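You operate a simulated robot arm through the tools that you are given. There is no shell and no other tool. Be economical: measure what you need, move in short steps, check, and stop when the job is done.

The job below is to be done with a simulated robot arm. You get a single attempt, and the scene is never put back.

## Task
Set up the module on the job ticket: its volts, trim knob on max, latch locked, link in.
Fine: use the link of the bay's own colour; all bays stay off; the other module stays as it is.
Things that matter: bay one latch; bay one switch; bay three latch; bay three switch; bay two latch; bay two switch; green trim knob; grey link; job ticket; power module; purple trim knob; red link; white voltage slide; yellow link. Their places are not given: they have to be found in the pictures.

It is judged by the outcome, as a careful person would: the job done as asked, and still so three seconds after it is handed in. It fails if anything else is knocked over, pushed out of place, dropped, spilled or broken.

## Robot
A 7-joint arm with a two-finger parallel gripper, fixed in place. Base frame: the origin is at the foot of the arm, x ahead of it, y to its left, z up; the work surface is at about z = 78. Lengths are in cm, angles in degrees, forces in N, time in s.
With the tool pointing down near the work surface it reaches from about 46 to 92 cm from the base axis. Its first joint turns from -115.0 to 115.0 degrees. Payload 3.91 kg.
The TCP is the grasp point between the finger pads, 3 cm short of the fingertips. In the tool frame z runs along the fingers and y along their closing line. Largest opening 11 cm; finger width 2, thickness 1; the body of the gripper, 4.8 by 11.2 cm, starts 5.5 cm behind the TCP.
Orientation is that of the tool frame in the base frame, as a unit quaternion [w, x, y, z]. With the fingers straight down and closing along the base's y, the tool's x points along the base's -x, its y along +y and its z along -z.

## Interface
- The arm moves only by the tool arm_command. Its argument "targets" is a list of rows, each a list of 7 numbers: the shift along the tool's x, y, z in cm, then the turn, a rotation vector about the tool's x, y, z in degrees, then the opening, from 0 (shut) to 1 (fully open). In form: [[dx, dy, dz, ax, ay, az, fingers], ...]. A call has 1 to 20 rows; each row is the pose to reach, as a shift and turn from the pose commanded when the call began, along the tool's axes at that moment. Each row takes 0.2 s and may step no farther than 5 cm and 8.6 degrees from the row before; otherwise, or with a gripper value out of range, the whole call is refused. Where a pose cannot be reached the arm comes as near as it can. A force on the tool above 40 N (or 10 N above the force at the start of the call, whichever is more), or a blocked arm, ends the call early, and 0.2 s more pass. The fingers move at their own pace (about 15.3 cm/s each) and stop on an object; they squeeze with about 21 N. The grip force told is the motor's: it shows also when the fingers shut on nothing. Time passes only in rows, and 0.2 s behind the last, so rows that repeat a pose let the fingers close. It gives the time, the measured TCP pose, the force on the tool (base axes), the opening and the grip force at its end, in the units of the frame above (readings bear some noise), with the torque about the TCP (base axes, N m) and any sound that the robot's microphone picked up.
- Cameras (640 x 400 px; columns grow to the right, rows downward): "scene" is fixed at [21.45, -50.15, 155.7]; the picture's right is [0.76, -0.66, 0.00], its down [-0.54, -0.63, -0.56] and it looks along [0.37, 0.42, -0.83] (base axes); focal length 347 px, centre (320, 200). "wrist" rides on the gripper at [7.2, 1.7, -10.3] in the tool frame; the picture's right is [-0.23, 0.97, 0.00], its down [-0.76, -0.18, -0.62] and it looks along [-0.61, -0.14, 0.78] (tool axes); focal length 222 px, centre (320, 200).
- snapshot(camera): a new picture of that camera. It takes no simulated time.
- lift_body(by): slides the trunk up (or, below 0, down) by that many cm; the arm rides with it, the base frame stays. It gives what a move gives, with no picture.
- measure_at(camera, pixels): for up to 12 pixels [column, row] of the newest picture of that camera ("zoom" is the newest enlarged one), the place [x, y, z] in the base frame of the surface seen there, good to about 0.2 cm, but the place of the scene camera against the robot may be out by one fixed shift of up to 2.5 cm in any direction. It takes no simulated time.
- close_up(camera, box): a new picture of the part [left, top, right, bottom] of that camera's present view, enlarged. It takes no simulated time.
- finish_job(): hands the job in; it is judged then, once.

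Work in short steps. Measure before you move; look again where a grasp or a placing could have gone wrong, and mend it. You have 80 turns and 54 pictures in all, those below and enlarged ones among them. Open the gripper and draw the arm clear of the work before you hand the job in, unless the task says otherwise; then end with one line.

The tools are called after "Emit:" as a command line: name --pt "numbers of a row" for each row, then --argument value for the rest, lists and objects as JSON in quotes. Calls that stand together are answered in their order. arm_command: Moves the arm, as the interface text tells. Its arguments: {"type":"object","properties":{"targets":{"type":"array","items":{"type":"array","items":{"type":"number"}}}},"required":["targets"]} The other tools are called the same way: lift_body (by) slides the trunk up or down; snapshot (camera) takes a picture; measure_at (camera, pixels) gives the place of the surface under pixels of a picture; close_up (camera, box) takes an enlarged picture of a part of a camera's view; finish_job () hands the job in.

At the start:

```text
time: 0.0
position: [64.19, -17.81, 107.68]
tool_rot: [0.0, 0.0, 1.0, 0.001]
ft_force: [-0.1, -0.4, 0.7]
wrist_torque: [0.03, 0.03, 0.02]
finger_gap: 11.01
grip_force: 0.0
trunk travel left (down, up): [-72.5, 26.5]
```

scene: 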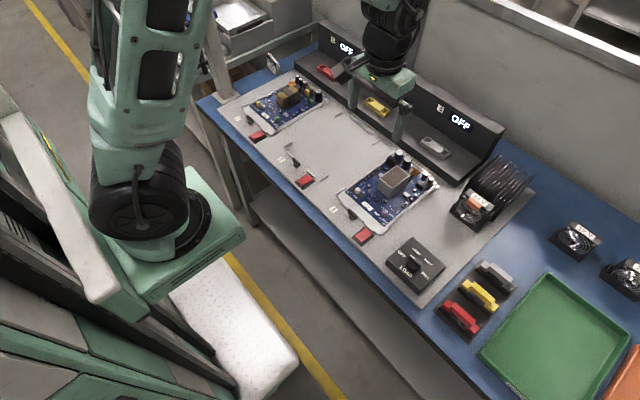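
wrist: 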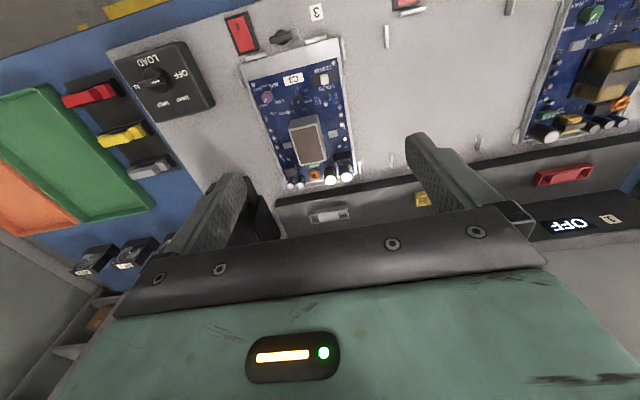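

The scene shows a board with three bays, modules in bays 1 and 3, and links at the right. I'll enlarge parts to find the job ticket and labels.

Emit:
close_up --camera "scene" --box '[320, 130, 480, 300]'

Emit:
close_up --camera "scene" --box '[220, 30, 380, 150]'

Emit:
close_up --camera "wrist" --box '[220, 0, 380, 230]'

```text
2.35 times, centred on (400, 215) of scene
```

zoom: 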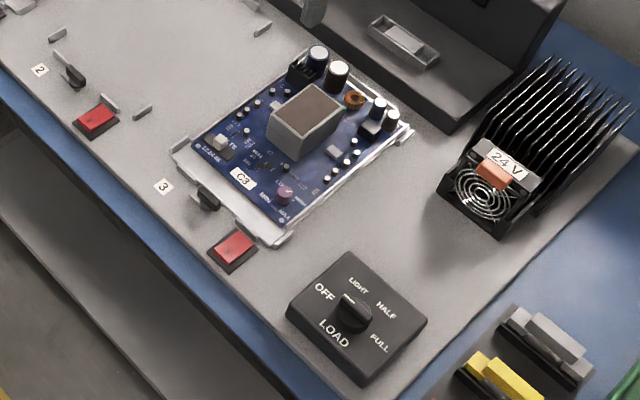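

```text
3.33 times, centred on (300, 90) of scene
```

zoom: 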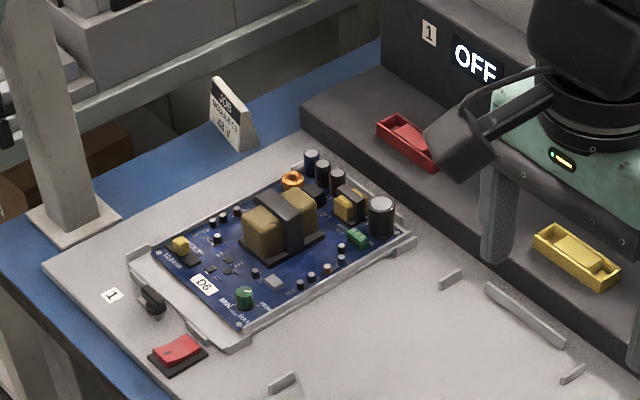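

```text
1.74 times, centred on (300, 115) of wrist
```

zoom: 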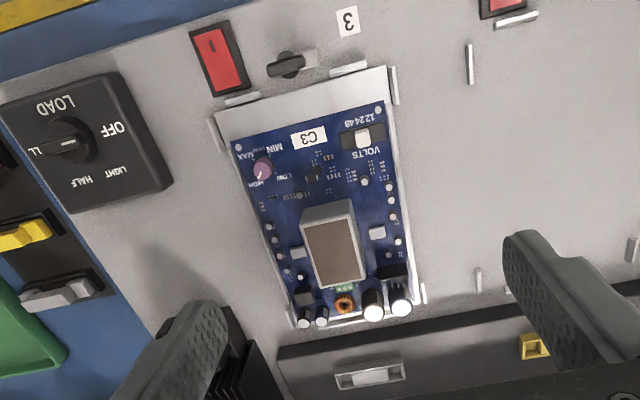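

The job ticket stands near (275,63); I enlarge it, and the two modules' control areas.

Emit:
close_up --camera "scene" --box '[262, 46, 294, 72]'

Emit:
close_up --camera "scene" --box '[340, 170, 420, 240]'

Emit:
close_up --camera "wrist" --box '[240, 10, 350, 110]'

```text
15.38 times, centred on (278, 59) of scene
```

zoom: 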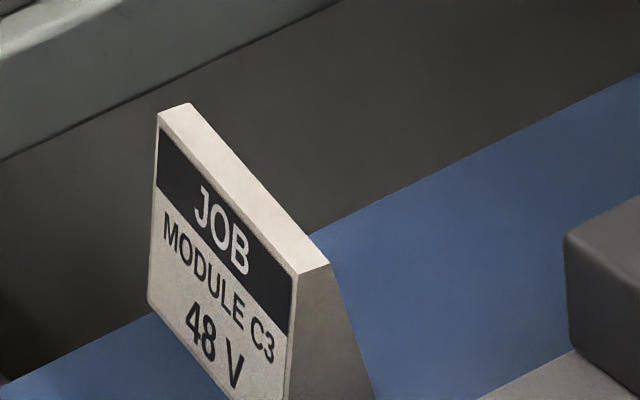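

```text
5.71 times, centred on (380, 205) of scene
```

zoom: 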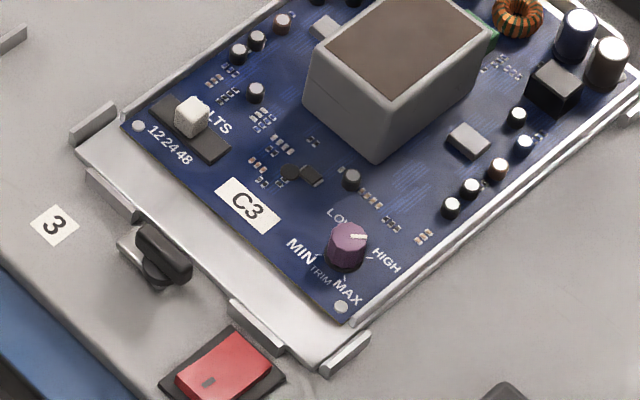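

```text
4.00 times, centred on (295, 60) of wrist
```

zoom: 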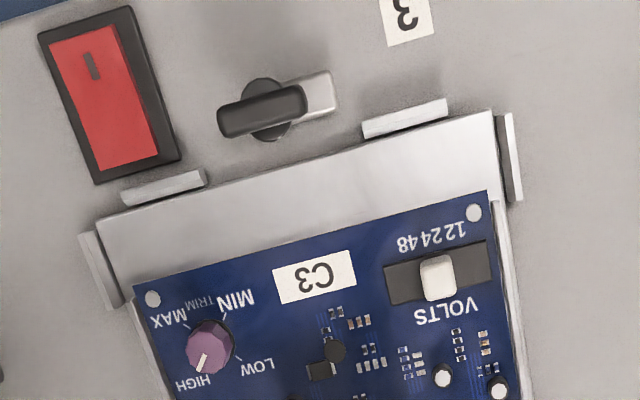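

The ticket says module C3, 48 V; C3 is in bay 3 (grey socket). I measure controls in the newest zoom and the links/sockets in the wrist picture.

Emit:
measure_at --camera "zoom" --pixels '[[437, 265], [437, 290], [400, 285], [475, 270], [208, 340], [200, 362], [225, 122], [300, 98], [262, 85], [322, 92], [400, 180], [185, 325]]'

Emit:
measure_at --camera "wrist" --pixels '[[150, 167], [135, 172], [165, 160], [122, 136], [91, 95], [330, 213], [315, 216], [345, 211], [330, 222], [420, 198], [564, 176]]'

Emit:
close_up --camera "scene" --box '[235, 100, 325, 200]'

Emit:
close_up --camera "scene" --box '[430, 250, 530, 340]'

```text
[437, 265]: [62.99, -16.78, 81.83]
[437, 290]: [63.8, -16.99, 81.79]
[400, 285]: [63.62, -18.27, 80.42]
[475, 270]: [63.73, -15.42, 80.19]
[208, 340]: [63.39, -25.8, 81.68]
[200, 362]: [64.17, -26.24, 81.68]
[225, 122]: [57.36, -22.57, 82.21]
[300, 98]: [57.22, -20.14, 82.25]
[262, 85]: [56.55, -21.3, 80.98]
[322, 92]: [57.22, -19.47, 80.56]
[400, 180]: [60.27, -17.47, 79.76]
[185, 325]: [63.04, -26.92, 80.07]
```

```text
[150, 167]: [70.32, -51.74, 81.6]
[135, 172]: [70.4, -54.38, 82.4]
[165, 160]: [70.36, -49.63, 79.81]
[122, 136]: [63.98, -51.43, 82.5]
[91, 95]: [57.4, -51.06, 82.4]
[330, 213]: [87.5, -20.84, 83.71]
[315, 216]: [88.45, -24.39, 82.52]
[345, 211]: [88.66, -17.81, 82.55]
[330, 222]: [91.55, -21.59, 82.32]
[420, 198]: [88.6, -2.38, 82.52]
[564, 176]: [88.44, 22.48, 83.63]
```

```text
4.00 times, centred on (280, 150) of scene
```

zoom: 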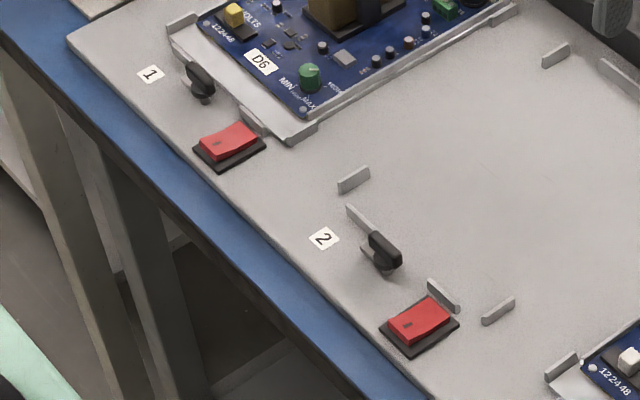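

```text
4.44 times, centred on (480, 295) of scene
```

zoom: 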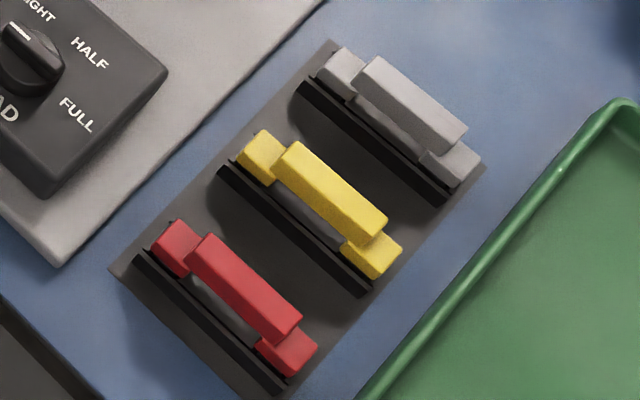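

I move closer to bay 3 for a better view of its latch and knobs.

Emit:
arm_command --pt "3 0 3 0 0 0 0.5" --pt "6 0 6 0 0 0 0.5" --pt "9 0 9 0 0 0 0.5" --pt "12 0 12 0 0 0 0.5" --pt "12 0 12 0 0 0 0.5"

Emit:
snapshot --camera "wrist"

```text
time: 1.2
position: [52.04, -17.67, 95.64]
tool_rot: [-0.001, -0.001, 1.0, 0.0]
ft_force: [0.4, 0.1, 0.1]
wrist_torque: [-0.04, -0.01, -0.03]
finger_gap: 5.5
grip_force: 0.1
trunk travel left (down, up): [-72.5, 26.5]
```

```text
43 pictures are left
```

wrist: 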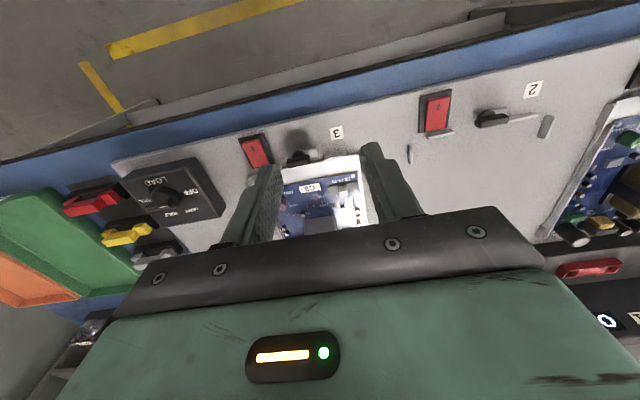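

The latch is near (297,155) in this view; I enlarge it together with bay 2's and bay 1's for comparison.

Emit:
close_up --camera "wrist" --box '[235, 115, 365, 225]'

Emit:
close_up --camera "scene" --box '[335, 195, 375, 235]'

Emit:
close_up --camera "scene" --box '[240, 90, 300, 145]'

```text
3.64 times, centred on (300, 170) of wrist
```

zoom: 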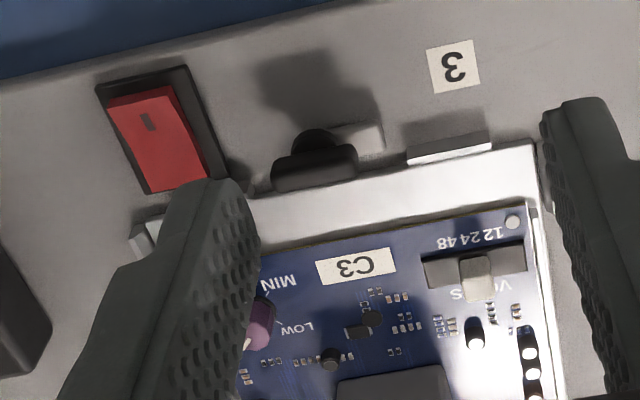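

```text
10.00 times, centred on (355, 215) of scene
```

zoom: 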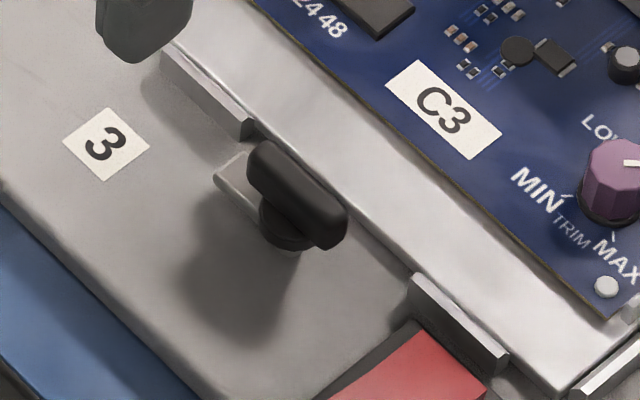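

```text
7.27 times, centred on (270, 118) of scene
```

zoom: 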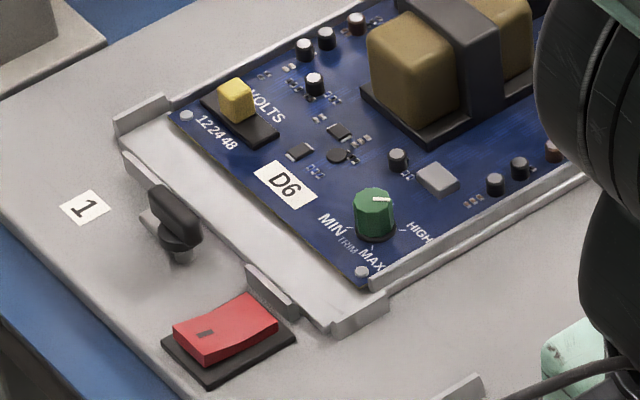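

The latch is a bar handle (along y) with a metal tongue pointing to +y; locking means turning it 90° so the tongue goes over the tray (clockwise from above). I turn the gripper 90° so it closes along x and place it above the latch.

Emit:
arm_command --pt "-0.4 -0.3 0 0 0 -7.5 0.4" --pt "-0.9 -0.6 0 0 0 -15 0.4" --pt "-1.3 -0.9 0 0 0 -22.5 0.4" --pt "-1.7 -1.2 0 0 0 -30 0.4" --pt "-2.2 -1.5 0 0 0 -37.5 0.4" --pt "-2.6 -1.8 0 0 0 -45 0.4" --pt "-3 -2.1 0 0 0 -52.5 0.4" --pt "-3.5 -2.4 0 0 0 -60 0.4" --pt "-3.9 -2.8 0 0 0 -67.5 0.4" --pt "-4.3 -3.1 0 0 0 -75 0.4" --pt "-4.8 -3.4 0 0 0 -82.5 0.4" --pt "-5.2 -3.7 0 0 0 -90 0.4" --pt "-5.2 -3.7 2 0 0 -90 0.4"

Emit:
snapshot --camera "wrist"

```text
time: 4.0
position: [57.46, -21.44, 93.53]
tool_rot: [0.0, 0.708, -0.706, 0.0]
ft_force: [0.1, 0.1, 0.5]
wrist_torque: [0.03, -0.04, -0.03]
finger_gap: 4.42
grip_force: 0.1
trunk travel left (down, up): [-72.5, 26.5]
```

```text
39 pictures are left
```

wrist: 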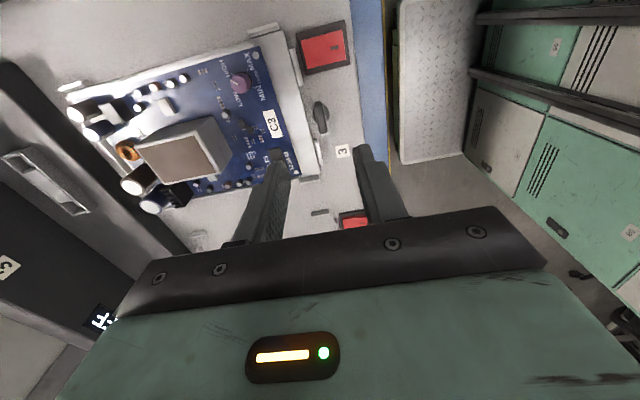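

The latch shows at (320,118) with good view; I enlarge to measure it precisely.

Emit:
close_up --camera "wrist" --box '[210, 20, 370, 200]'

```text
2.22 times, centred on (290, 110) of wrist
```

zoom: 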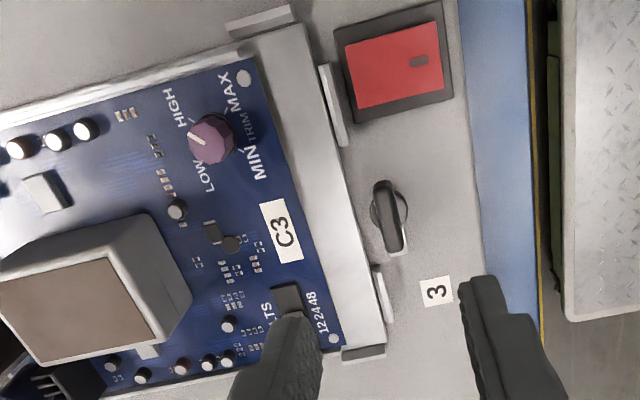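

Emit:
measure_at --camera "zoom" --pixels '[[384, 185], [396, 245], [390, 215], [374, 205], [404, 253], [336, 110], [380, 290], [340, 200], [395, 80], [345, 95], [150, 260], [105, 345]]'

Emit:
measure_at --camera "wrist" --pixels '[[240, 81], [234, 80], [277, 158], [352, 222]]'

```text
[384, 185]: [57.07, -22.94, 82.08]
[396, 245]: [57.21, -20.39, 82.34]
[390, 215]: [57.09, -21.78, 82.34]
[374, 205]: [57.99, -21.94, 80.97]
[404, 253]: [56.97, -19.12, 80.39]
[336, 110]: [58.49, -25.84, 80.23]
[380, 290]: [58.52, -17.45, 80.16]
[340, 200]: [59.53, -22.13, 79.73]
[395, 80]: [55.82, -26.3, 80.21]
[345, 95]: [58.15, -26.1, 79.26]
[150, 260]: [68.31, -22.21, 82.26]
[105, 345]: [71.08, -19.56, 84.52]
```

```text
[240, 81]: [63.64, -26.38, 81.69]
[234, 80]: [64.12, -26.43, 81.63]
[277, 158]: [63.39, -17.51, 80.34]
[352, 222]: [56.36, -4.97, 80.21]
```

Latch bar centre is at about (57.1, -21.6), top z 82.3. I lower so the tips reach z≈81.3 and close on the bar.

Emit:
arm_command --pt "0.15 0.3 4 0 0 0 0.35" --pt "0.15 0.3 7 0 0 0 0.3" --pt "0.15 0.3 9.2 0 0 0 0.3" --pt "0.15 0.3 9.2 0 0 0 0.3" --pt "0.15 0.3 9.2 0 0 0 0.05" --pt "0.15 0.3 9.2 0 0 0 0.05"

Emit:
snapshot --camera "wrist"

```text
time: 5.4
position: [57.19, -21.73, 84.18]
tool_rot: [-0.002, 0.708, -0.707, 0.0]
ft_force: [10.4, -0.6, -3.4]
wrist_torque: [0.02, -0.22, -0.06]
finger_gap: 1.04
grip_force: 5.8
trunk travel left (down, up): [-72.5, 26.5]
```

```text
37 pictures are left
```

wrist: 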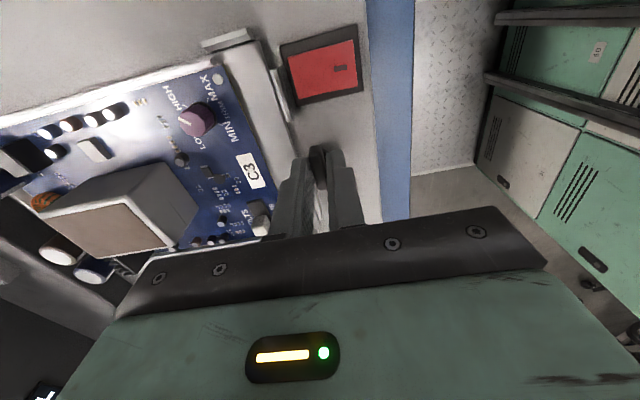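

The fingers hold the bar (gap 1.04). I turn it clockwise from above by steps.

Emit:
arm_command --pt "0 -0.15 0 0 0 7.5 0.02" --pt "0 -0.15 0 0 0 15 0.02" --pt "0 -0.15 0 0 0 22.5 0.02" --pt "0 -0.15 0 0 0 30 0.02" --pt "0 -0.15 0 0 0 37.5 0.02" --pt "0 -0.15 0 0 0 45 0.02"

Emit:
snapshot --camera "wrist"

```text
time: 6.8
position: [57.2, -21.64, 84.27]
tool_rot: [-0.002, -0.382, 0.924, 0.002]
ft_force: [1.0, -3.9, -21.2]
wrist_torque: [0.26, -0.52, 0.01]
finger_gap: 0.88
grip_force: 45.1
trunk travel left (down, up): [-72.5, 26.5]
```

```text
36 pictures are left
```

wrist: 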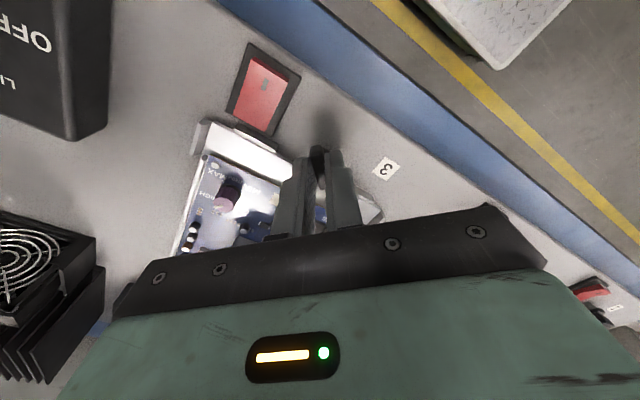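

The bar turns with the gripper (image shows it rotated about 45°). I continue the other 45°.

Emit:
arm_command --pt "0 0 0.1 0 0 7.5 0.02" --pt "0 0 0.1 0 0 15 0.02" --pt "0 0 0.1 0 0 22.5 0.02" --pt "0 0 0.1 0 0 30 0.02" --pt "0 0 0.1 0 0 37.5 0.02" --pt "0 0 0.1 0 0 45 0.02" --pt "0 0 0.1 0 0 47 0.02"

```text
time: 8.4
position: [57.11, -21.48, 84.3]
tool_rot: [-0.002, 0.015, 1.0, 0.001]
ft_force: [-15.0, 7.1, -14.0]
wrist_torque: [-0.07, -0.06, 1.02]
finger_gap: 0.88
grip_force: 44.6
trunk travel left (down, up): [-72.5, 26.5]
```

The torque has built to 1 N·m at 90°, so it's at its stop. I release, rise and look.

Emit:
arm_command --pt "0 0 0 0 0 -2 0.02" --pt "0 0 0 0 0 -2 0.25" --pt "0 0 0 0 0 -2 0.3" --pt "0 0 -4 0 0 -2 0.3" --pt "0 0 -8 0 0 -2 0.3" --pt "0 0 -10 0 0 -2 0.3"

Emit:
close_up --camera "scene" --box '[320, 170, 420, 250]'

Emit:
close_up --camera "wrist" --box '[220, 60, 400, 230]'

```text
time: 9.8
position: [57.1, -21.51, 94.42]
tool_rot: [0.001, 0.0, 1.0, 0.0]
ft_force: [0.5, -1.0, 0.2]
wrist_torque: [0.02, 0.0, -0.02]
finger_gap: 3.31
grip_force: 0.0
trunk travel left (down, up): [-72.5, 26.5]
```

```text
5.00 times, centred on (370, 210) of scene
```

zoom: 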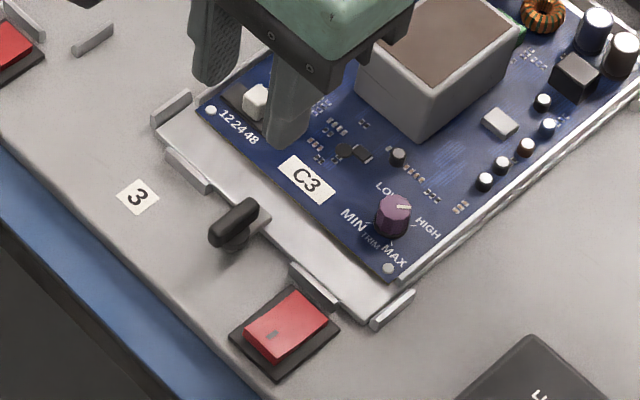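

```text
2.35 times, centred on (310, 145) of wrist
```

zoom: 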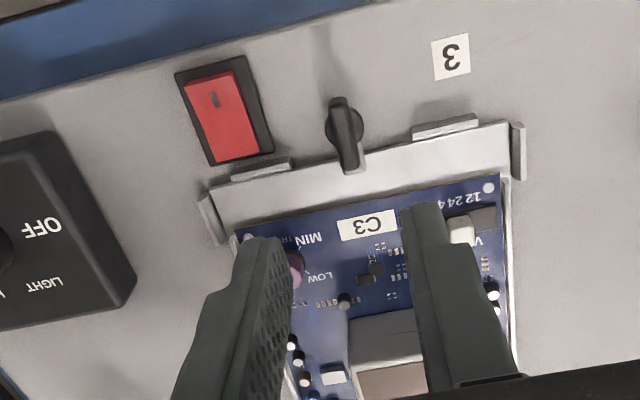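

Latch is locked over the tray. Next the white slide at (63.4,-16.9), cap top 81.8: I go above it and look before descending.

Emit:
arm_command --pt "-3.2 2.3 0 0 0 0 0.25" --pt "-6.3 4.6 0 0 0 0 0.25" --pt "-6.3 4.6 4 0 0 0 0.25" --pt "-6.3 4.6 7 0 0 0 0.25" --pt "-6.3 4.6 7 0 0 0 0.25"

Emit:
close_up --camera "wrist" --box '[240, 100, 400, 230]'

Emit:
close_up --camera "scene" --box '[340, 150, 440, 230]'

```text
time: 11.0
position: [63.55, -17.1, 87.43]
tool_rot: [0.0, -0.001, 1.0, 0.0]
ft_force: [-0.9, -0.6, -0.2]
wrist_torque: [-0.01, 0.01, 0.03]
finger_gap: 2.74
grip_force: 0.0
trunk travel left (down, up): [-72.5, 26.5]
```

```text
3.08 times, centred on (320, 165) of wrist
```

zoom: 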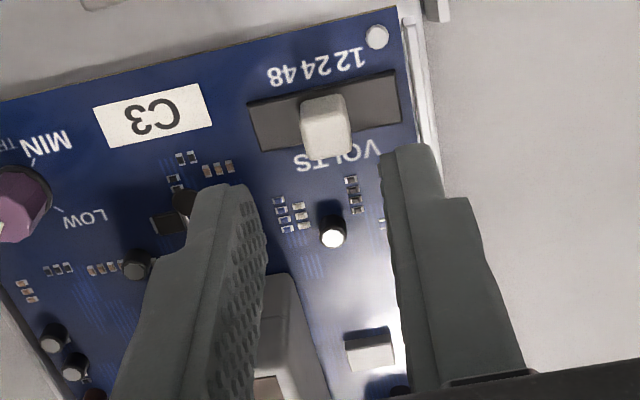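

```text
5.00 times, centred on (390, 190) of scene
```

zoom: 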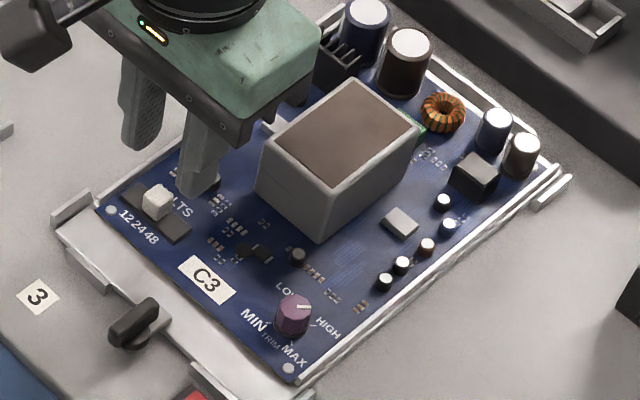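

I take one more enlarged wrist view to measure the slide exactly.

Emit:
close_up --camera "wrist" --box '[290, 105, 360, 160]'

Emit:
measure_at --camera "zoom" --pixels '[[320, 120], [320, 200], [280, 150], [360, 150], [320, 100]]'

```text
7.27 times, centred on (325, 132) of wrist
```

zoom: 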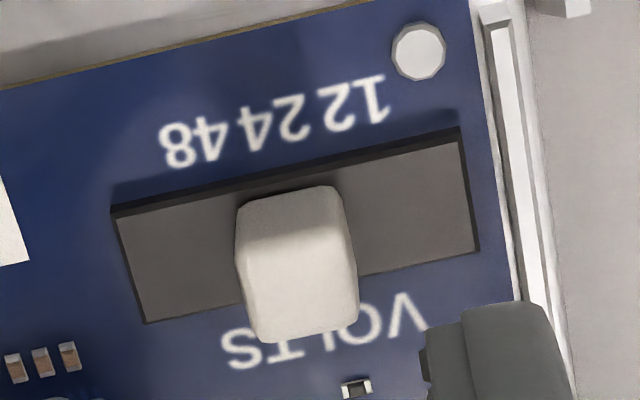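

```text
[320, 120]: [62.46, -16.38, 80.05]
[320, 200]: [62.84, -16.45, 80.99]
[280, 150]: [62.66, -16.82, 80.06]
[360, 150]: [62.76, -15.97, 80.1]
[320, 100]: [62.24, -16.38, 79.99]
```

Emit:
measure_at --camera "zoom" --pixels '[[300, 270], [300, 325], [255, 270], [345, 270], [125, 230], [465, 160], [180, 240], [410, 200], [145, 320], [475, 250]]'

```text
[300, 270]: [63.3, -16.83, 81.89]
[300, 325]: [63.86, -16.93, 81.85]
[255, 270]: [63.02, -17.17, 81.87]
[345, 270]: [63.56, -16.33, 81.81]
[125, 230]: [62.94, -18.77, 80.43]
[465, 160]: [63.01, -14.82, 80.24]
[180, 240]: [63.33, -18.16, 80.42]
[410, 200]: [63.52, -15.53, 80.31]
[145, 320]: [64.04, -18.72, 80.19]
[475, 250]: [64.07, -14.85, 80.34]
```

Cap is at (63.45,-16.8), slot from y −18.8 to −14.8; 48 V lies at about y −18.0. I descend, close on the cap.

Emit:
arm_command --pt "0.1 0.25 2 0 0 0 0.25" --pt "0.1 0.25 3.5 0 0 0 0.25" --pt "0.1 0.25 3.5 0 0 0 0.08" --pt "0.1 0.25 3.5 0 0 0 0.08"

```text
time: 12.0
position: [63.38, -16.77, 83.95]
tool_rot: [0.0, -0.001, 1.0, 0.0]
ft_force: [-1.7, -2.3, 0.4]
wrist_torque: [-0.02, 0.01, -0.01]
finger_gap: 1.07
grip_force: 21.4
trunk travel left (down, up): [-72.5, 26.5]
```

The cap is gripped (gap 1.07). I slide it toward −y by 1.25 cm.

Emit:
arm_command --pt "0 -0.3 0 0 0 0 0.08" --pt "0 -0.6 0 0 0 0 0.08" --pt "0 -0.9 0 0 0 0 0.08" --pt "0 -1.25 0 0 0 0 0.08" --pt "0 -1.25 0 0 0 0 0.08"

```text
time: 13.2
position: [63.47, -17.9, 83.92]
tool_rot: [0.0, 0.0, 1.0, 0.0]
ft_force: [-7.4, 6.4, 13.3]
wrist_torque: [0.18, 0.22, -0.03]
finger_gap: 1.09
grip_force: 20.3
trunk travel left (down, up): [-72.5, 26.5]
```

It moved to y −17.9 with a little resistance; I push 0.2 further to find the stop, then release, rise and look.

Emit:
arm_command --pt "0 -0.1 0 0 0 0 0.08" --pt "0 -0.2 0 0 0 0 0.08" --pt "0 -0.2 0 0 0 0 0.08"

Emit:
arm_command --pt "0 0.2 0 0 0 0 0.08" --pt "0 0.2 0 0 0 0 0.2" --pt "0 0.2 0 0 0 0 0.2" --pt "0 0.2 -3 0 0 0 0.2" --pt "0 0.2 -6 0 0 0 0.2"

Emit:
close_up --camera "wrist" --box '[240, 70, 400, 200]'

```text
time: 14.0
position: [63.37, -18.02, 83.9]
tool_rot: [-0.001, -0.001, 1.0, 0.001]
ft_force: [-7.6, 12.1, 4.5]
wrist_torque: [0.36, 0.17, 0.03]
finger_gap: 1.06
grip_force: 21.5
trunk travel left (down, up): [-72.5, 26.5]
```

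```text
time: 15.2
position: [63.34, -17.84, 89.99]
tool_rot: [-0.001, -0.001, 1.0, 0.0]
ft_force: [0.7, 0.1, -0.4]
wrist_torque: [0.01, 0.07, 0.01]
finger_gap: 2.22
grip_force: 0.1
trunk travel left (down, up): [-72.5, 26.5]
```

```text
3.08 times, centred on (320, 135) of wrist
```

zoom: 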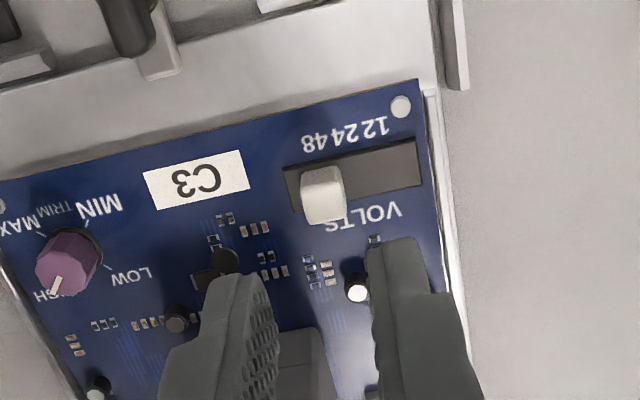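

The slide stands at 48. I measure it and the purple knob at (68,262) of this zoom.

Emit:
measure_at --camera "zoom" --pixels '[[305, 195], [342, 195], [323, 195], [65, 240], [40, 265], [95, 248], [65, 288], [58, 282], [50, 292], [41, 233], [70, 262], [110, 268]]'

Emit:
close_up --camera "wrist" --box '[225, 125, 285, 175]'

```text
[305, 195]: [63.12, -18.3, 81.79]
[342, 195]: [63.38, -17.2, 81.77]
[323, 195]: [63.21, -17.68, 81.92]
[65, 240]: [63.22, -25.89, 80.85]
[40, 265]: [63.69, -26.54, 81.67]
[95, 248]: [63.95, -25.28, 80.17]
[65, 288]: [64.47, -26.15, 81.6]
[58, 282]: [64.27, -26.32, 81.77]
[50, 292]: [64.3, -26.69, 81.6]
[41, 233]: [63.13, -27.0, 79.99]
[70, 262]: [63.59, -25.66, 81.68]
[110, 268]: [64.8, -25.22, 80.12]
```

```text
8.00 times, centred on (255, 150) of wrist
```

zoom: 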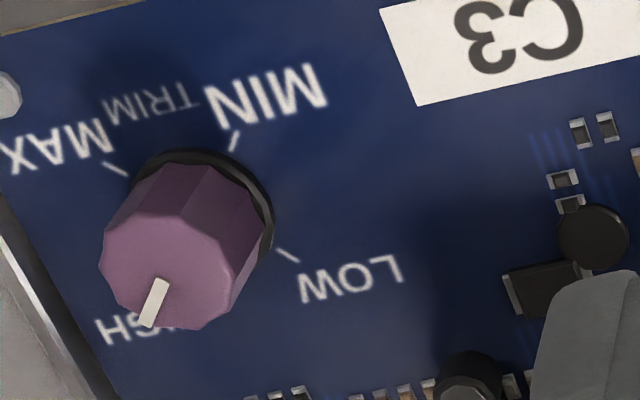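

The cap may have come back slightly when I eased off while gripping. I regrip it, push to the stop again, and release there.

Emit:
arm_command --pt "0 0 3 0 0 0 0.22" --pt "0 0 6 0 0 0 0.22" --pt "0 0 6 0 0 0 0.08" --pt "0 0 6 0 0 0 0.08"

Emit:
arm_command --pt "0 -0.15 0 0 0 0 0.08" --pt "0 -0.3 0 0 0 0 0.08" --pt "0 -0.3 0 0 0 0 0.08"

Emit:
arm_command --pt "0 0 0 0 0 0 0.2" --pt "0 0 0 0 0 0 0.2" --pt "0 0.1 -3 0 0 0 0.2" --pt "0 0.1 -6 0 0 0 0.2"

Emit:
close_up --camera "wrist" --box '[290, 90, 360, 160]'

```text
time: 16.2
position: [63.49, -17.95, 83.79]
tool_rot: [0.0, -0.001, 1.0, 0.0]
ft_force: [-0.5, 6.8, 2.3]
wrist_torque: [0.15, 0.05, 0.02]
finger_gap: 1.11
grip_force: 20.9
trunk travel left (down, up): [-72.5, 26.5]
```

```text
time: 17.0
position: [63.47, -18.22, 83.88]
tool_rot: [-0.001, -0.002, 1.0, 0.001]
ft_force: [-0.1, 16.5, 0.2]
wrist_torque: [0.42, 0.0, 0.02]
finger_gap: 1.12
grip_force: 20.7
trunk travel left (down, up): [-72.5, 26.5]
```

```text
time: 18.0
position: [63.41, -18.2, 89.68]
tool_rot: [0.0, -0.002, 1.0, 0.001]
ft_force: [0.5, -0.3, -1.0]
wrist_torque: [0.02, 0.01, 0.01]
finger_gap: 2.18
grip_force: 0.0
trunk travel left (down, up): [-72.5, 26.5]
```

```text
5.71 times, centred on (325, 125) of wrist
```

zoom: 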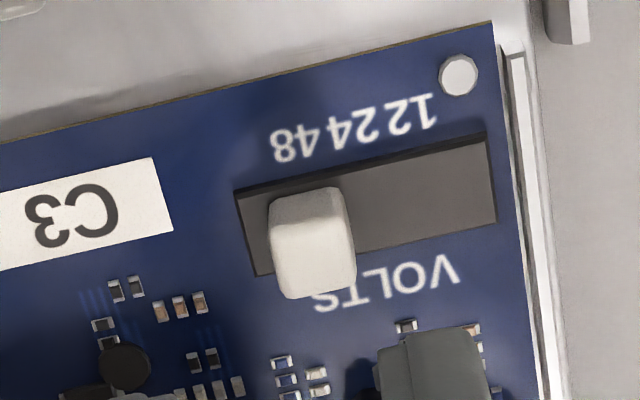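

Slide is at 48, at its end. Next the purple knob (centre ≈(63.9,−26.1), pointer at HIGH): I move above it, turning the gripper back 90° so a clockwise turn is available.

Emit:
arm_command --pt "-0.04 -0.7 -1 0 0 -7.5 0.27" --pt "-0.08 -1.3 -1 0 0 -15 0.27" --pt "-0.12 -2 -1 0 0 -22.5 0.27" --pt "-0.16 -2.6 -1 0 0 -30 0.27" --pt "-0.2 -3.3 -1 0 0 -37.5 0.27" --pt "-0.24 -4 -1 0 0 -45 0.27" --pt "-0.28 -4.6 -1 0 0 -52.5 0.27" --pt "-0.32 -5.3 -1 0 0 -60 0.27" --pt "-0.36 -5.9 -1 0 0 -67.5 0.27" --pt "-0.4 -6.6 -1 0 0 -75 0.27" --pt "-0.45 -7.3 -1 0 0 -82.5 0.27" --pt "-0.5 -7.9 -1 0 0 -90 0.27" --pt "-0.5 -7.9 0 0 0 -90 0.27"

Emit:
close_up --camera "wrist" --box '[260, 80, 390, 180]'

```text
time: 20.8
position: [63.88, -25.93, 89.81]
tool_rot: [0.0, 0.708, -0.706, 0.001]
ft_force: [-0.6, -0.2, 0.2]
wrist_torque: [-0.01, -0.02, -0.03]
finger_gap: 2.98
grip_force: 0.0
trunk travel left (down, up): [-72.5, 26.5]
```

```text
4.00 times, centred on (325, 130) of wrist
```

zoom: 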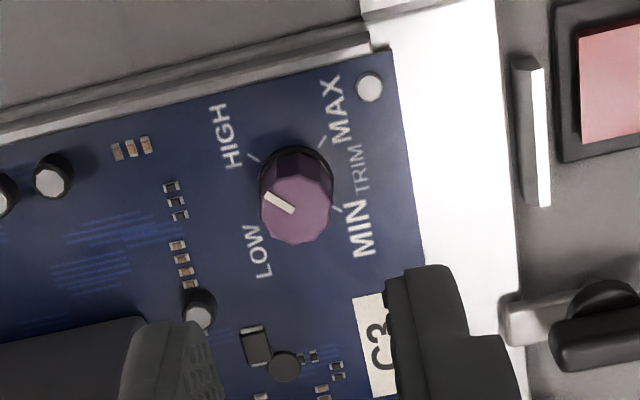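

I measure knob edges, ticks and rail in this zoom.

Emit:
measure_at --camera "zoom" --pixels '[[298, 208], [266, 205], [328, 205], [296, 185], [297, 238], [270, 197], [290, 210], [254, 160], [323, 141], [336, 210], [180, 100], [448, 200]]'

```text
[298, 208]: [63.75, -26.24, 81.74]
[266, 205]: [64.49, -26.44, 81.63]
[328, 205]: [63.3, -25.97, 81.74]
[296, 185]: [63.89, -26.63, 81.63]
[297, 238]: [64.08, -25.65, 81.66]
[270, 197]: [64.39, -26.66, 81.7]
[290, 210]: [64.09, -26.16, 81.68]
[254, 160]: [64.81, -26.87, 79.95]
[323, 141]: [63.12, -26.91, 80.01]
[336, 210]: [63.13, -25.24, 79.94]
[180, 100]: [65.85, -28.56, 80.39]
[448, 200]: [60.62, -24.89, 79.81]
```

Knob centre (63.96,−26.06), pointer at HIGH; MAX is 90° clockwise. I lower to tips z≈80.8 and grip.

Emit:
arm_command --pt "0.05 -0.05 3 0 0 0 0.27" --pt "0.05 -0.05 5.9 0 0 0 0.27" --pt "0.05 -0.05 5.9 0 0 0 0.27" --pt "0.05 -0.05 5.9 0 0 0 0.1" --pt "0.05 -0.05 5.9 0 0 0 0.1"

```text
time: 22.0
position: [64.07, -26.11, 83.74]
tool_rot: [0.0, 0.707, -0.707, 0.0]
ft_force: [-6.5, 0.7, -0.3]
wrist_torque: [-0.11, 0.06, -0.02]
finger_gap: 1.54
grip_force: 20.8
trunk travel left (down, up): [-72.5, 26.5]
```

Gripped (gap 1.54). I turn it clockwise by 90°.

Emit:
arm_command --pt "0 0 0 0 0 7.5 0.1" --pt "0 0 0 0 0 15 0.1" --pt "0 0 0 0 0 22.5 0.1" --pt "0 0 0 0 0 30 0.1" --pt "0 0 0 0 0 37.5 0.1" --pt "0 0 0 0 0 45 0.1" --pt "0 0 0 0 0 52.5 0.1" --pt "0 0 0 0 0 60 0.1" --pt "0 0 0 0 0 67.5 0.1" --pt "0 0 0 0 0 75 0.1" --pt "0 0 0 0 0 82.5 0.1" --pt "0 0 0 0 0 90 0.1" --pt "0 0 0 0 0 94 0.1"

```text
time: 24.8
position: [64.07, -26.24, 83.91]
tool_rot: [0.0, 0.035, 0.999, 0.0]
ft_force: [-0.7, 1.2, -0.9]
wrist_torque: [-0.04, -0.28, 0.05]
finger_gap: 1.52
grip_force: 21.3
trunk travel left (down, up): [-72.5, 26.5]
```

Little torque so far; I turn 8° further to feel for the stop.

Emit:
arm_command --pt "0 0 0 0 0 4 0.1" --pt "0 0 0 0 0 8 0.1" --pt "0 0 0 0 0 8 0.1"

Emit:
arm_command --pt "0 0 0 0 0 0 0.24" --pt "0 0 0 0 0 0 0.24" --pt "0 0 -3 0 0 0 0.24" --pt "0 0 -6 0 0 -4 0.24" --pt "0 0 -6 0 0 -12 0.24"

Emit:
close_up --camera "wrist" --box '[260, 80, 390, 180]'

```text
time: 25.6
position: [64.01, -26.1, 83.76]
tool_rot: [0.001, 0.104, 0.995, 0.0]
ft_force: [-1.3, 0.2, 0.4]
wrist_torque: [-0.08, 0.01, 0.15]
finger_gap: 1.5
grip_force: 20.8
trunk travel left (down, up): [-72.5, 26.5]
```

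```text
time: 26.8
position: [63.86, -26.09, 89.91]
tool_rot: [0.001, 0.0, 1.0, 0.001]
ft_force: [0.2, 0.4, -0.4]
wrist_torque: [0.01, 0.01, 0.0]
finger_gap: 2.64
grip_force: 0.0
trunk travel left (down, up): [-72.5, 26.5]
```

```text
4.00 times, centred on (325, 130) of wrist
```

zoom: 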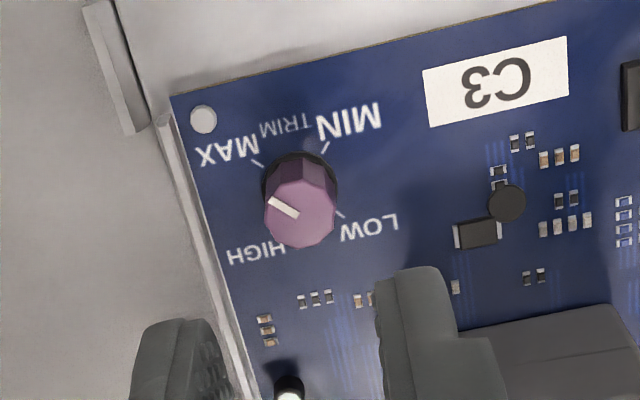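

The pointer runs from (298,214) to (270,200), toward MAX; I measure its exact angle.

Emit:
measure_at --camera "zoom" --pixels '[[272, 201], [280, 205], [288, 209], [296, 213], [258, 163], [325, 147], [340, 212], [295, 205], [328, 205], [300, 240]]'

```text
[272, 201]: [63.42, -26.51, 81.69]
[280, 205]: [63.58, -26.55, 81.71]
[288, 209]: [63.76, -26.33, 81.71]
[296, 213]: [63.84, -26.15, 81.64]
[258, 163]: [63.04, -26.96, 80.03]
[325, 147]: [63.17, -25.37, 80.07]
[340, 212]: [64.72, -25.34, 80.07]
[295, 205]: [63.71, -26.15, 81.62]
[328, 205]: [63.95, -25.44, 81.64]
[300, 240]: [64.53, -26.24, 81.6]
```

Pointer is at MAX. Next the grey link: I rise and move toward the rack at about (70,−52) to view it.

Emit:
arm_command --pt "0 0 -4 0 0 0 0.4" --pt "0 -2 -8 0 0 0 0.4" --pt "-0.5 -6 -9 0 0 0 0.4" --pt "-1 -10.5 -9 0 0 0 0.4" --pt "-1.5 -15 -9 0 0 0 0.4" --pt "-2 -19.5 -9 0 0 0 0.4" --pt "-2 -24 -9 0 0 0 0.4" --pt "-2 -24 -9 0 0 0 0.4"

Emit:
snapshot --camera "wrist"

Emit:
close_up --camera "scene" --box '[400, 80, 520, 190]'

```text
time: 28.6
position: [66.12, -50.32, 98.98]
tool_rot: [0.0, 0.0, 1.0, 0.001]
ft_force: [0.5, 0.2, 0.3]
wrist_torque: [0.02, -0.02, -0.01]
finger_gap: 4.39
grip_force: 0.1
trunk travel left (down, up): [-72.5, 26.5]
```

```text
25 pictures are left
```

wrist: 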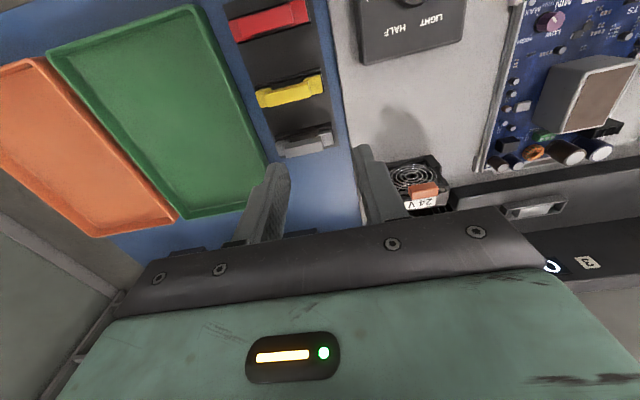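

```text
3.64 times, centred on (460, 135) of scene
```

zoom: 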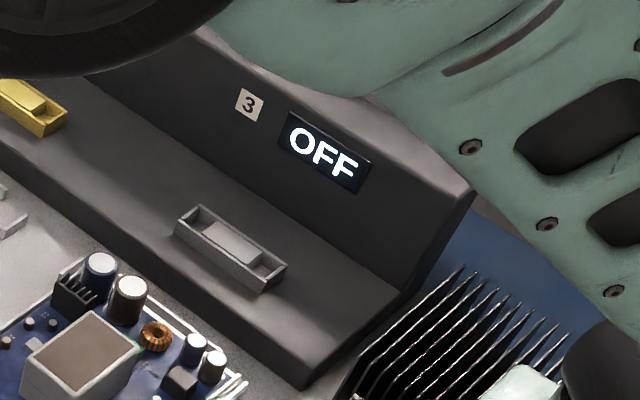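

The grey link is at (307,140) and the socket at (535,209). I enlarge both.

Emit:
close_up --camera "wrist" --box '[245, 65, 355, 175]'

Emit:
measure_at --camera "zoom" --pixels '[[250, 305], [300, 272], [300, 298], [348, 282], [385, 230], [400, 260], [220, 310], [270, 320], [340, 255], [345, 300], [380, 290], [415, 250]]'

Emit:
close_up --camera "wrist" --box '[480, 180, 600, 240]'

```text
3.64 times, centred on (300, 120) of wrist
```

zoom: 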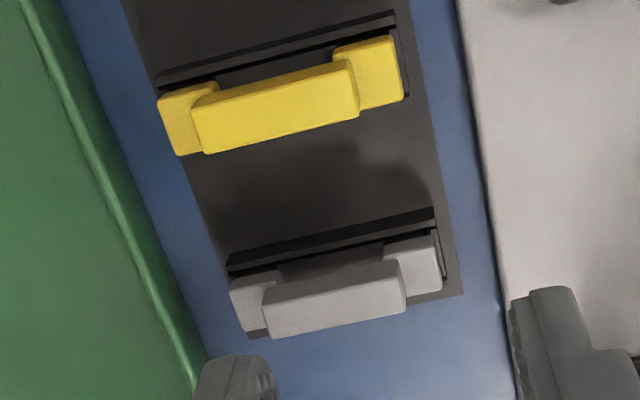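

```text
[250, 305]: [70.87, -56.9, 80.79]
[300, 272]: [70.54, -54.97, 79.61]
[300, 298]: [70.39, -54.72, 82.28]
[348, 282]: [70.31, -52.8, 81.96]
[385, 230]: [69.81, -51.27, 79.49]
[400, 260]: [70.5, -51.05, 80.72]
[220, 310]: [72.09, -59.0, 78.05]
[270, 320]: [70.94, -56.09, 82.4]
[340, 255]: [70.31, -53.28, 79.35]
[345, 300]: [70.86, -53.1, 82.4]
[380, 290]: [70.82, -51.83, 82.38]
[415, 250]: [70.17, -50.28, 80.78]
```

```text
5.33 times, centred on (540, 210) of wrist
```

zoom: 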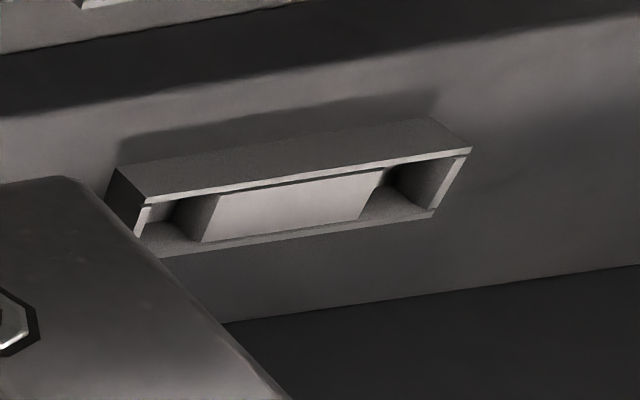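

I measure the socket and panel in this zoom.

Emit:
measure_at --camera "zoom" --pixels '[[145, 200], [468, 152], [300, 178], [435, 213], [165, 252], [300, 236], [300, 210], [420, 175], [160, 225], [550, 180], [550, 260], [550, 330]]'

Emit:
measure_at --camera "wrist" --pixels '[[587, 263], [553, 267], [610, 225]]'

```text
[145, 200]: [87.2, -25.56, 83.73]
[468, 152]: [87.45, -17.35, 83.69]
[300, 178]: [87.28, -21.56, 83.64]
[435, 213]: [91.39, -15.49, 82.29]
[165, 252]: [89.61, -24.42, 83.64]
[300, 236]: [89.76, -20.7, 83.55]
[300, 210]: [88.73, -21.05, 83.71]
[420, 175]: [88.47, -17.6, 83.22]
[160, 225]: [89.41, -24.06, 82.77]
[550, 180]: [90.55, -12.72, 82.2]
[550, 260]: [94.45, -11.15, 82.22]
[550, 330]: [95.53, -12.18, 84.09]
```

```text
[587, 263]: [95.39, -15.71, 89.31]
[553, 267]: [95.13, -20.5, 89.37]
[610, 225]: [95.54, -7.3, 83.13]
```

Socket centre ≈(88.45,−21.4), rim z 83.7. The link's bar spans y −56.1…−51.3 at z 82.4, so I'll grip its ends along y; I hover over it first.

Emit:
arm_command --pt "-2.4 -1.7 2 0 0 0 0.6" --pt "-4.75 -3.4 4 0 0 0 0.6" --pt "-4.75 -3.4 8 0 0 0 0.6" --pt "-4.75 -3.4 9.5 0 0 0 0.6" --pt "-4.75 -3.4 9.5 0 0 0 0.6"

Emit:
close_up --camera "wrist" --box '[220, 70, 420, 200]'

```text
time: 29.8
position: [70.94, -53.25, 89.33]
tool_rot: [0.0, 0.0, 1.0, 0.001]
ft_force: [0.4, 0.5, 0.3]
wrist_torque: [0.03, -0.01, 0.03]
finger_gap: 6.6
grip_force: 0.1
trunk travel left (down, up): [-72.5, 26.5]
```

```text
3.08 times, centred on (320, 135) of wrist
```

zoom: 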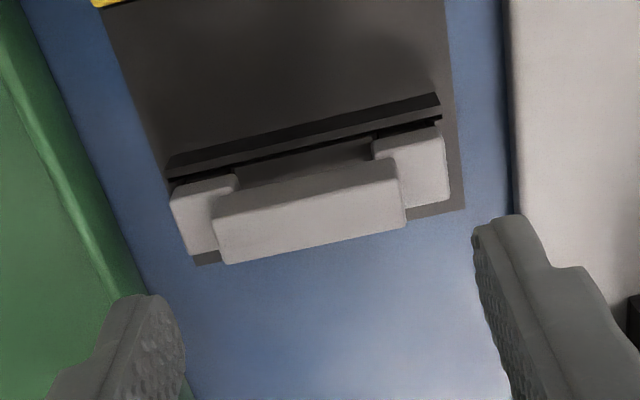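

Emit:
measure_at --camera "zoom" --pixels '[[305, 190], [310, 212], [312, 238], [220, 240], [400, 200], [230, 258], [405, 222], [180, 205], [205, 200], [430, 165], [445, 190], [300, 140]]'

```text
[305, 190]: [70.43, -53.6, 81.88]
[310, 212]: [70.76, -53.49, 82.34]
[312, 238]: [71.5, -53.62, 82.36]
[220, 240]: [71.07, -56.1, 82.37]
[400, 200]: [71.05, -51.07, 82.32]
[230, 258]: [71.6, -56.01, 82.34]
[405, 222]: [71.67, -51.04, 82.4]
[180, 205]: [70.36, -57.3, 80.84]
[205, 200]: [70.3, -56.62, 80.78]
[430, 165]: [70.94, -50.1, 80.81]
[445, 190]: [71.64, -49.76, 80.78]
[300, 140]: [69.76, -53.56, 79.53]
```

Bar centre is (71.1,−53.55), feet tops z 80.8. I descend to tips z≈81.1 and close.

Emit:
arm_command --pt "-0.15 -0.25 3 0 0 0 0.58" --pt "-0.15 -0.25 5.2 0 0 0 0.58" --pt "-0.15 -0.25 5.2 0 0 0 0.58" --pt "-0.15 -0.25 5.2 0 0 0 0.4" --pt "-0.15 -0.25 5.2 0 0 0 0.4"

```text
time: 31.0
position: [71.07, -53.52, 84.26]
tool_rot: [0.0, 0.0, 1.0, 0.001]
ft_force: [-0.2, -3.2, 2.5]
wrist_torque: [-0.1, -0.04, -0.05]
finger_gap: 5.09
grip_force: 21.3
trunk travel left (down, up): [-72.5, 26.5]
```

Gripped at gap 5.09. I lift slowly.

Emit:
arm_command --pt "0 0 -0.7 0 0 0 0.38" --pt "0 0 -1.5 0 0 0 0.38" --pt "0 0 -3 0 0 0 0.38" --pt "0 0 -6 0 0 0 0.38" --pt "0 0 -10 0 0 0 0.38" --pt "0 0 -12 0 0 0 0.38"

Emit:
snapshot --camera "wrist"

Emit:
snapshot --camera "scene"

```text
time: 32.4
position: [71.03, -53.73, 96.28]
tool_rot: [0.0, -0.001, 1.0, 0.001]
ft_force: [-0.6, 0.3, -0.3]
wrist_torque: [0.03, 0.01, -0.02]
finger_gap: 5.11
grip_force: 20.8
trunk travel left (down, up): [-72.5, 26.5]
```

```text
20 pictures are left
```

wrist: 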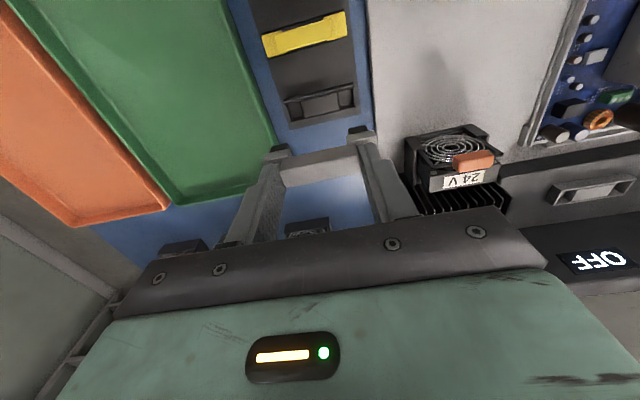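

```text
19 pictures are left
```

scene: 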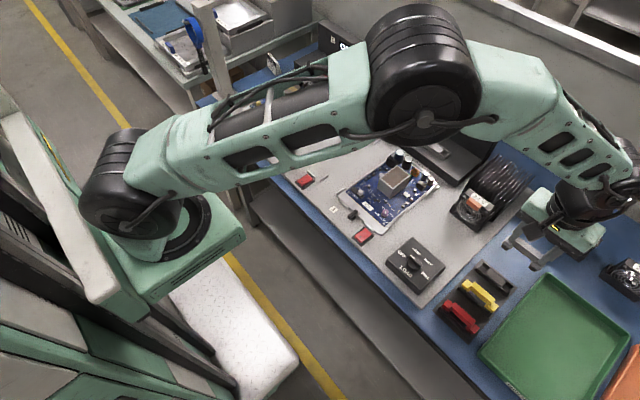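

The link is held. I check the heatsink height on the path to the socket.

Emit:
measure_at --camera "wrist" --pixels '[[450, 160], [425, 195], [490, 200], [490, 130], [590, 175], [283, 160], [352, 150], [318, 163], [570, 190], [620, 184]]'

```text
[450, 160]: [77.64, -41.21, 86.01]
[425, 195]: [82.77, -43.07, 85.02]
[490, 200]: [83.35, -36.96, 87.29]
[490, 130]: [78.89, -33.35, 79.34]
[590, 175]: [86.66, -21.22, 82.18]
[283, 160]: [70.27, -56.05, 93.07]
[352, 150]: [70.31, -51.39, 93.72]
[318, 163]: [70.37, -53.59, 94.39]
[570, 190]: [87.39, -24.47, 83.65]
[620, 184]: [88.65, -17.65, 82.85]
```

Heatsink tops out near 88; link underside is ~91. I carry it at z≈98 to above the socket.

Emit:
arm_command --pt "0 0 -2 0 0 0 0.38" --pt "-1.9 3.6 -2 0 0 0 0.38" --pt "-3.9 7.2 -2 0 0 0 0.38" --pt "-5.8 10.8 -2 0 0 0 0.38" --pt "-7.7 14.4 -2 0 0 0 0.38" --pt "-9.6 17.9 -2 0 0 0 0.38" --pt "-11.6 21.5 -2 0 0 0 0.38" --pt "-13.5 25.1 -2 0 0 0 0.38" --pt "-15.4 28.7 -2 0 0 0 0.38" --pt "-17.4 32.3 -2 0 0 0 0.38" --pt "-17.4 32.3 0 0 0 0 0.38" --pt "-17.4 32.3 3 0 0 0 0.38" --pt "-17.4 32.3 4 0 0 0 0.38"

Emit:
snapshot --camera "wrist"

```text
time: 35.2
position: [88.2, -21.34, 92.05]
tool_rot: [0.0, -0.001, 1.0, 0.001]
ft_force: [0.3, -0.3, -0.9]
wrist_torque: [0.01, -0.02, 0.01]
finger_gap: 5.1
grip_force: 21.2
trunk travel left (down, up): [-72.5, 26.5]
```

```text
18 pictures are left
```

wrist: 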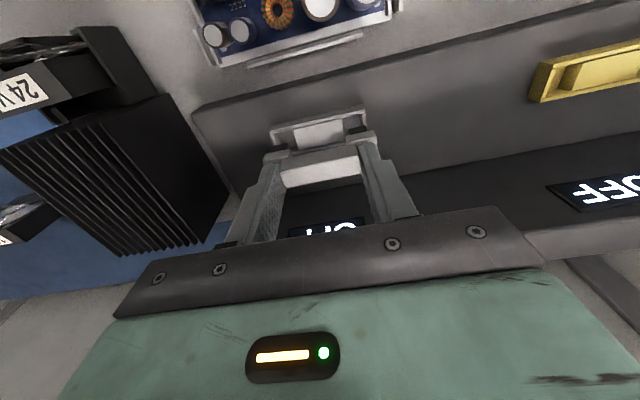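

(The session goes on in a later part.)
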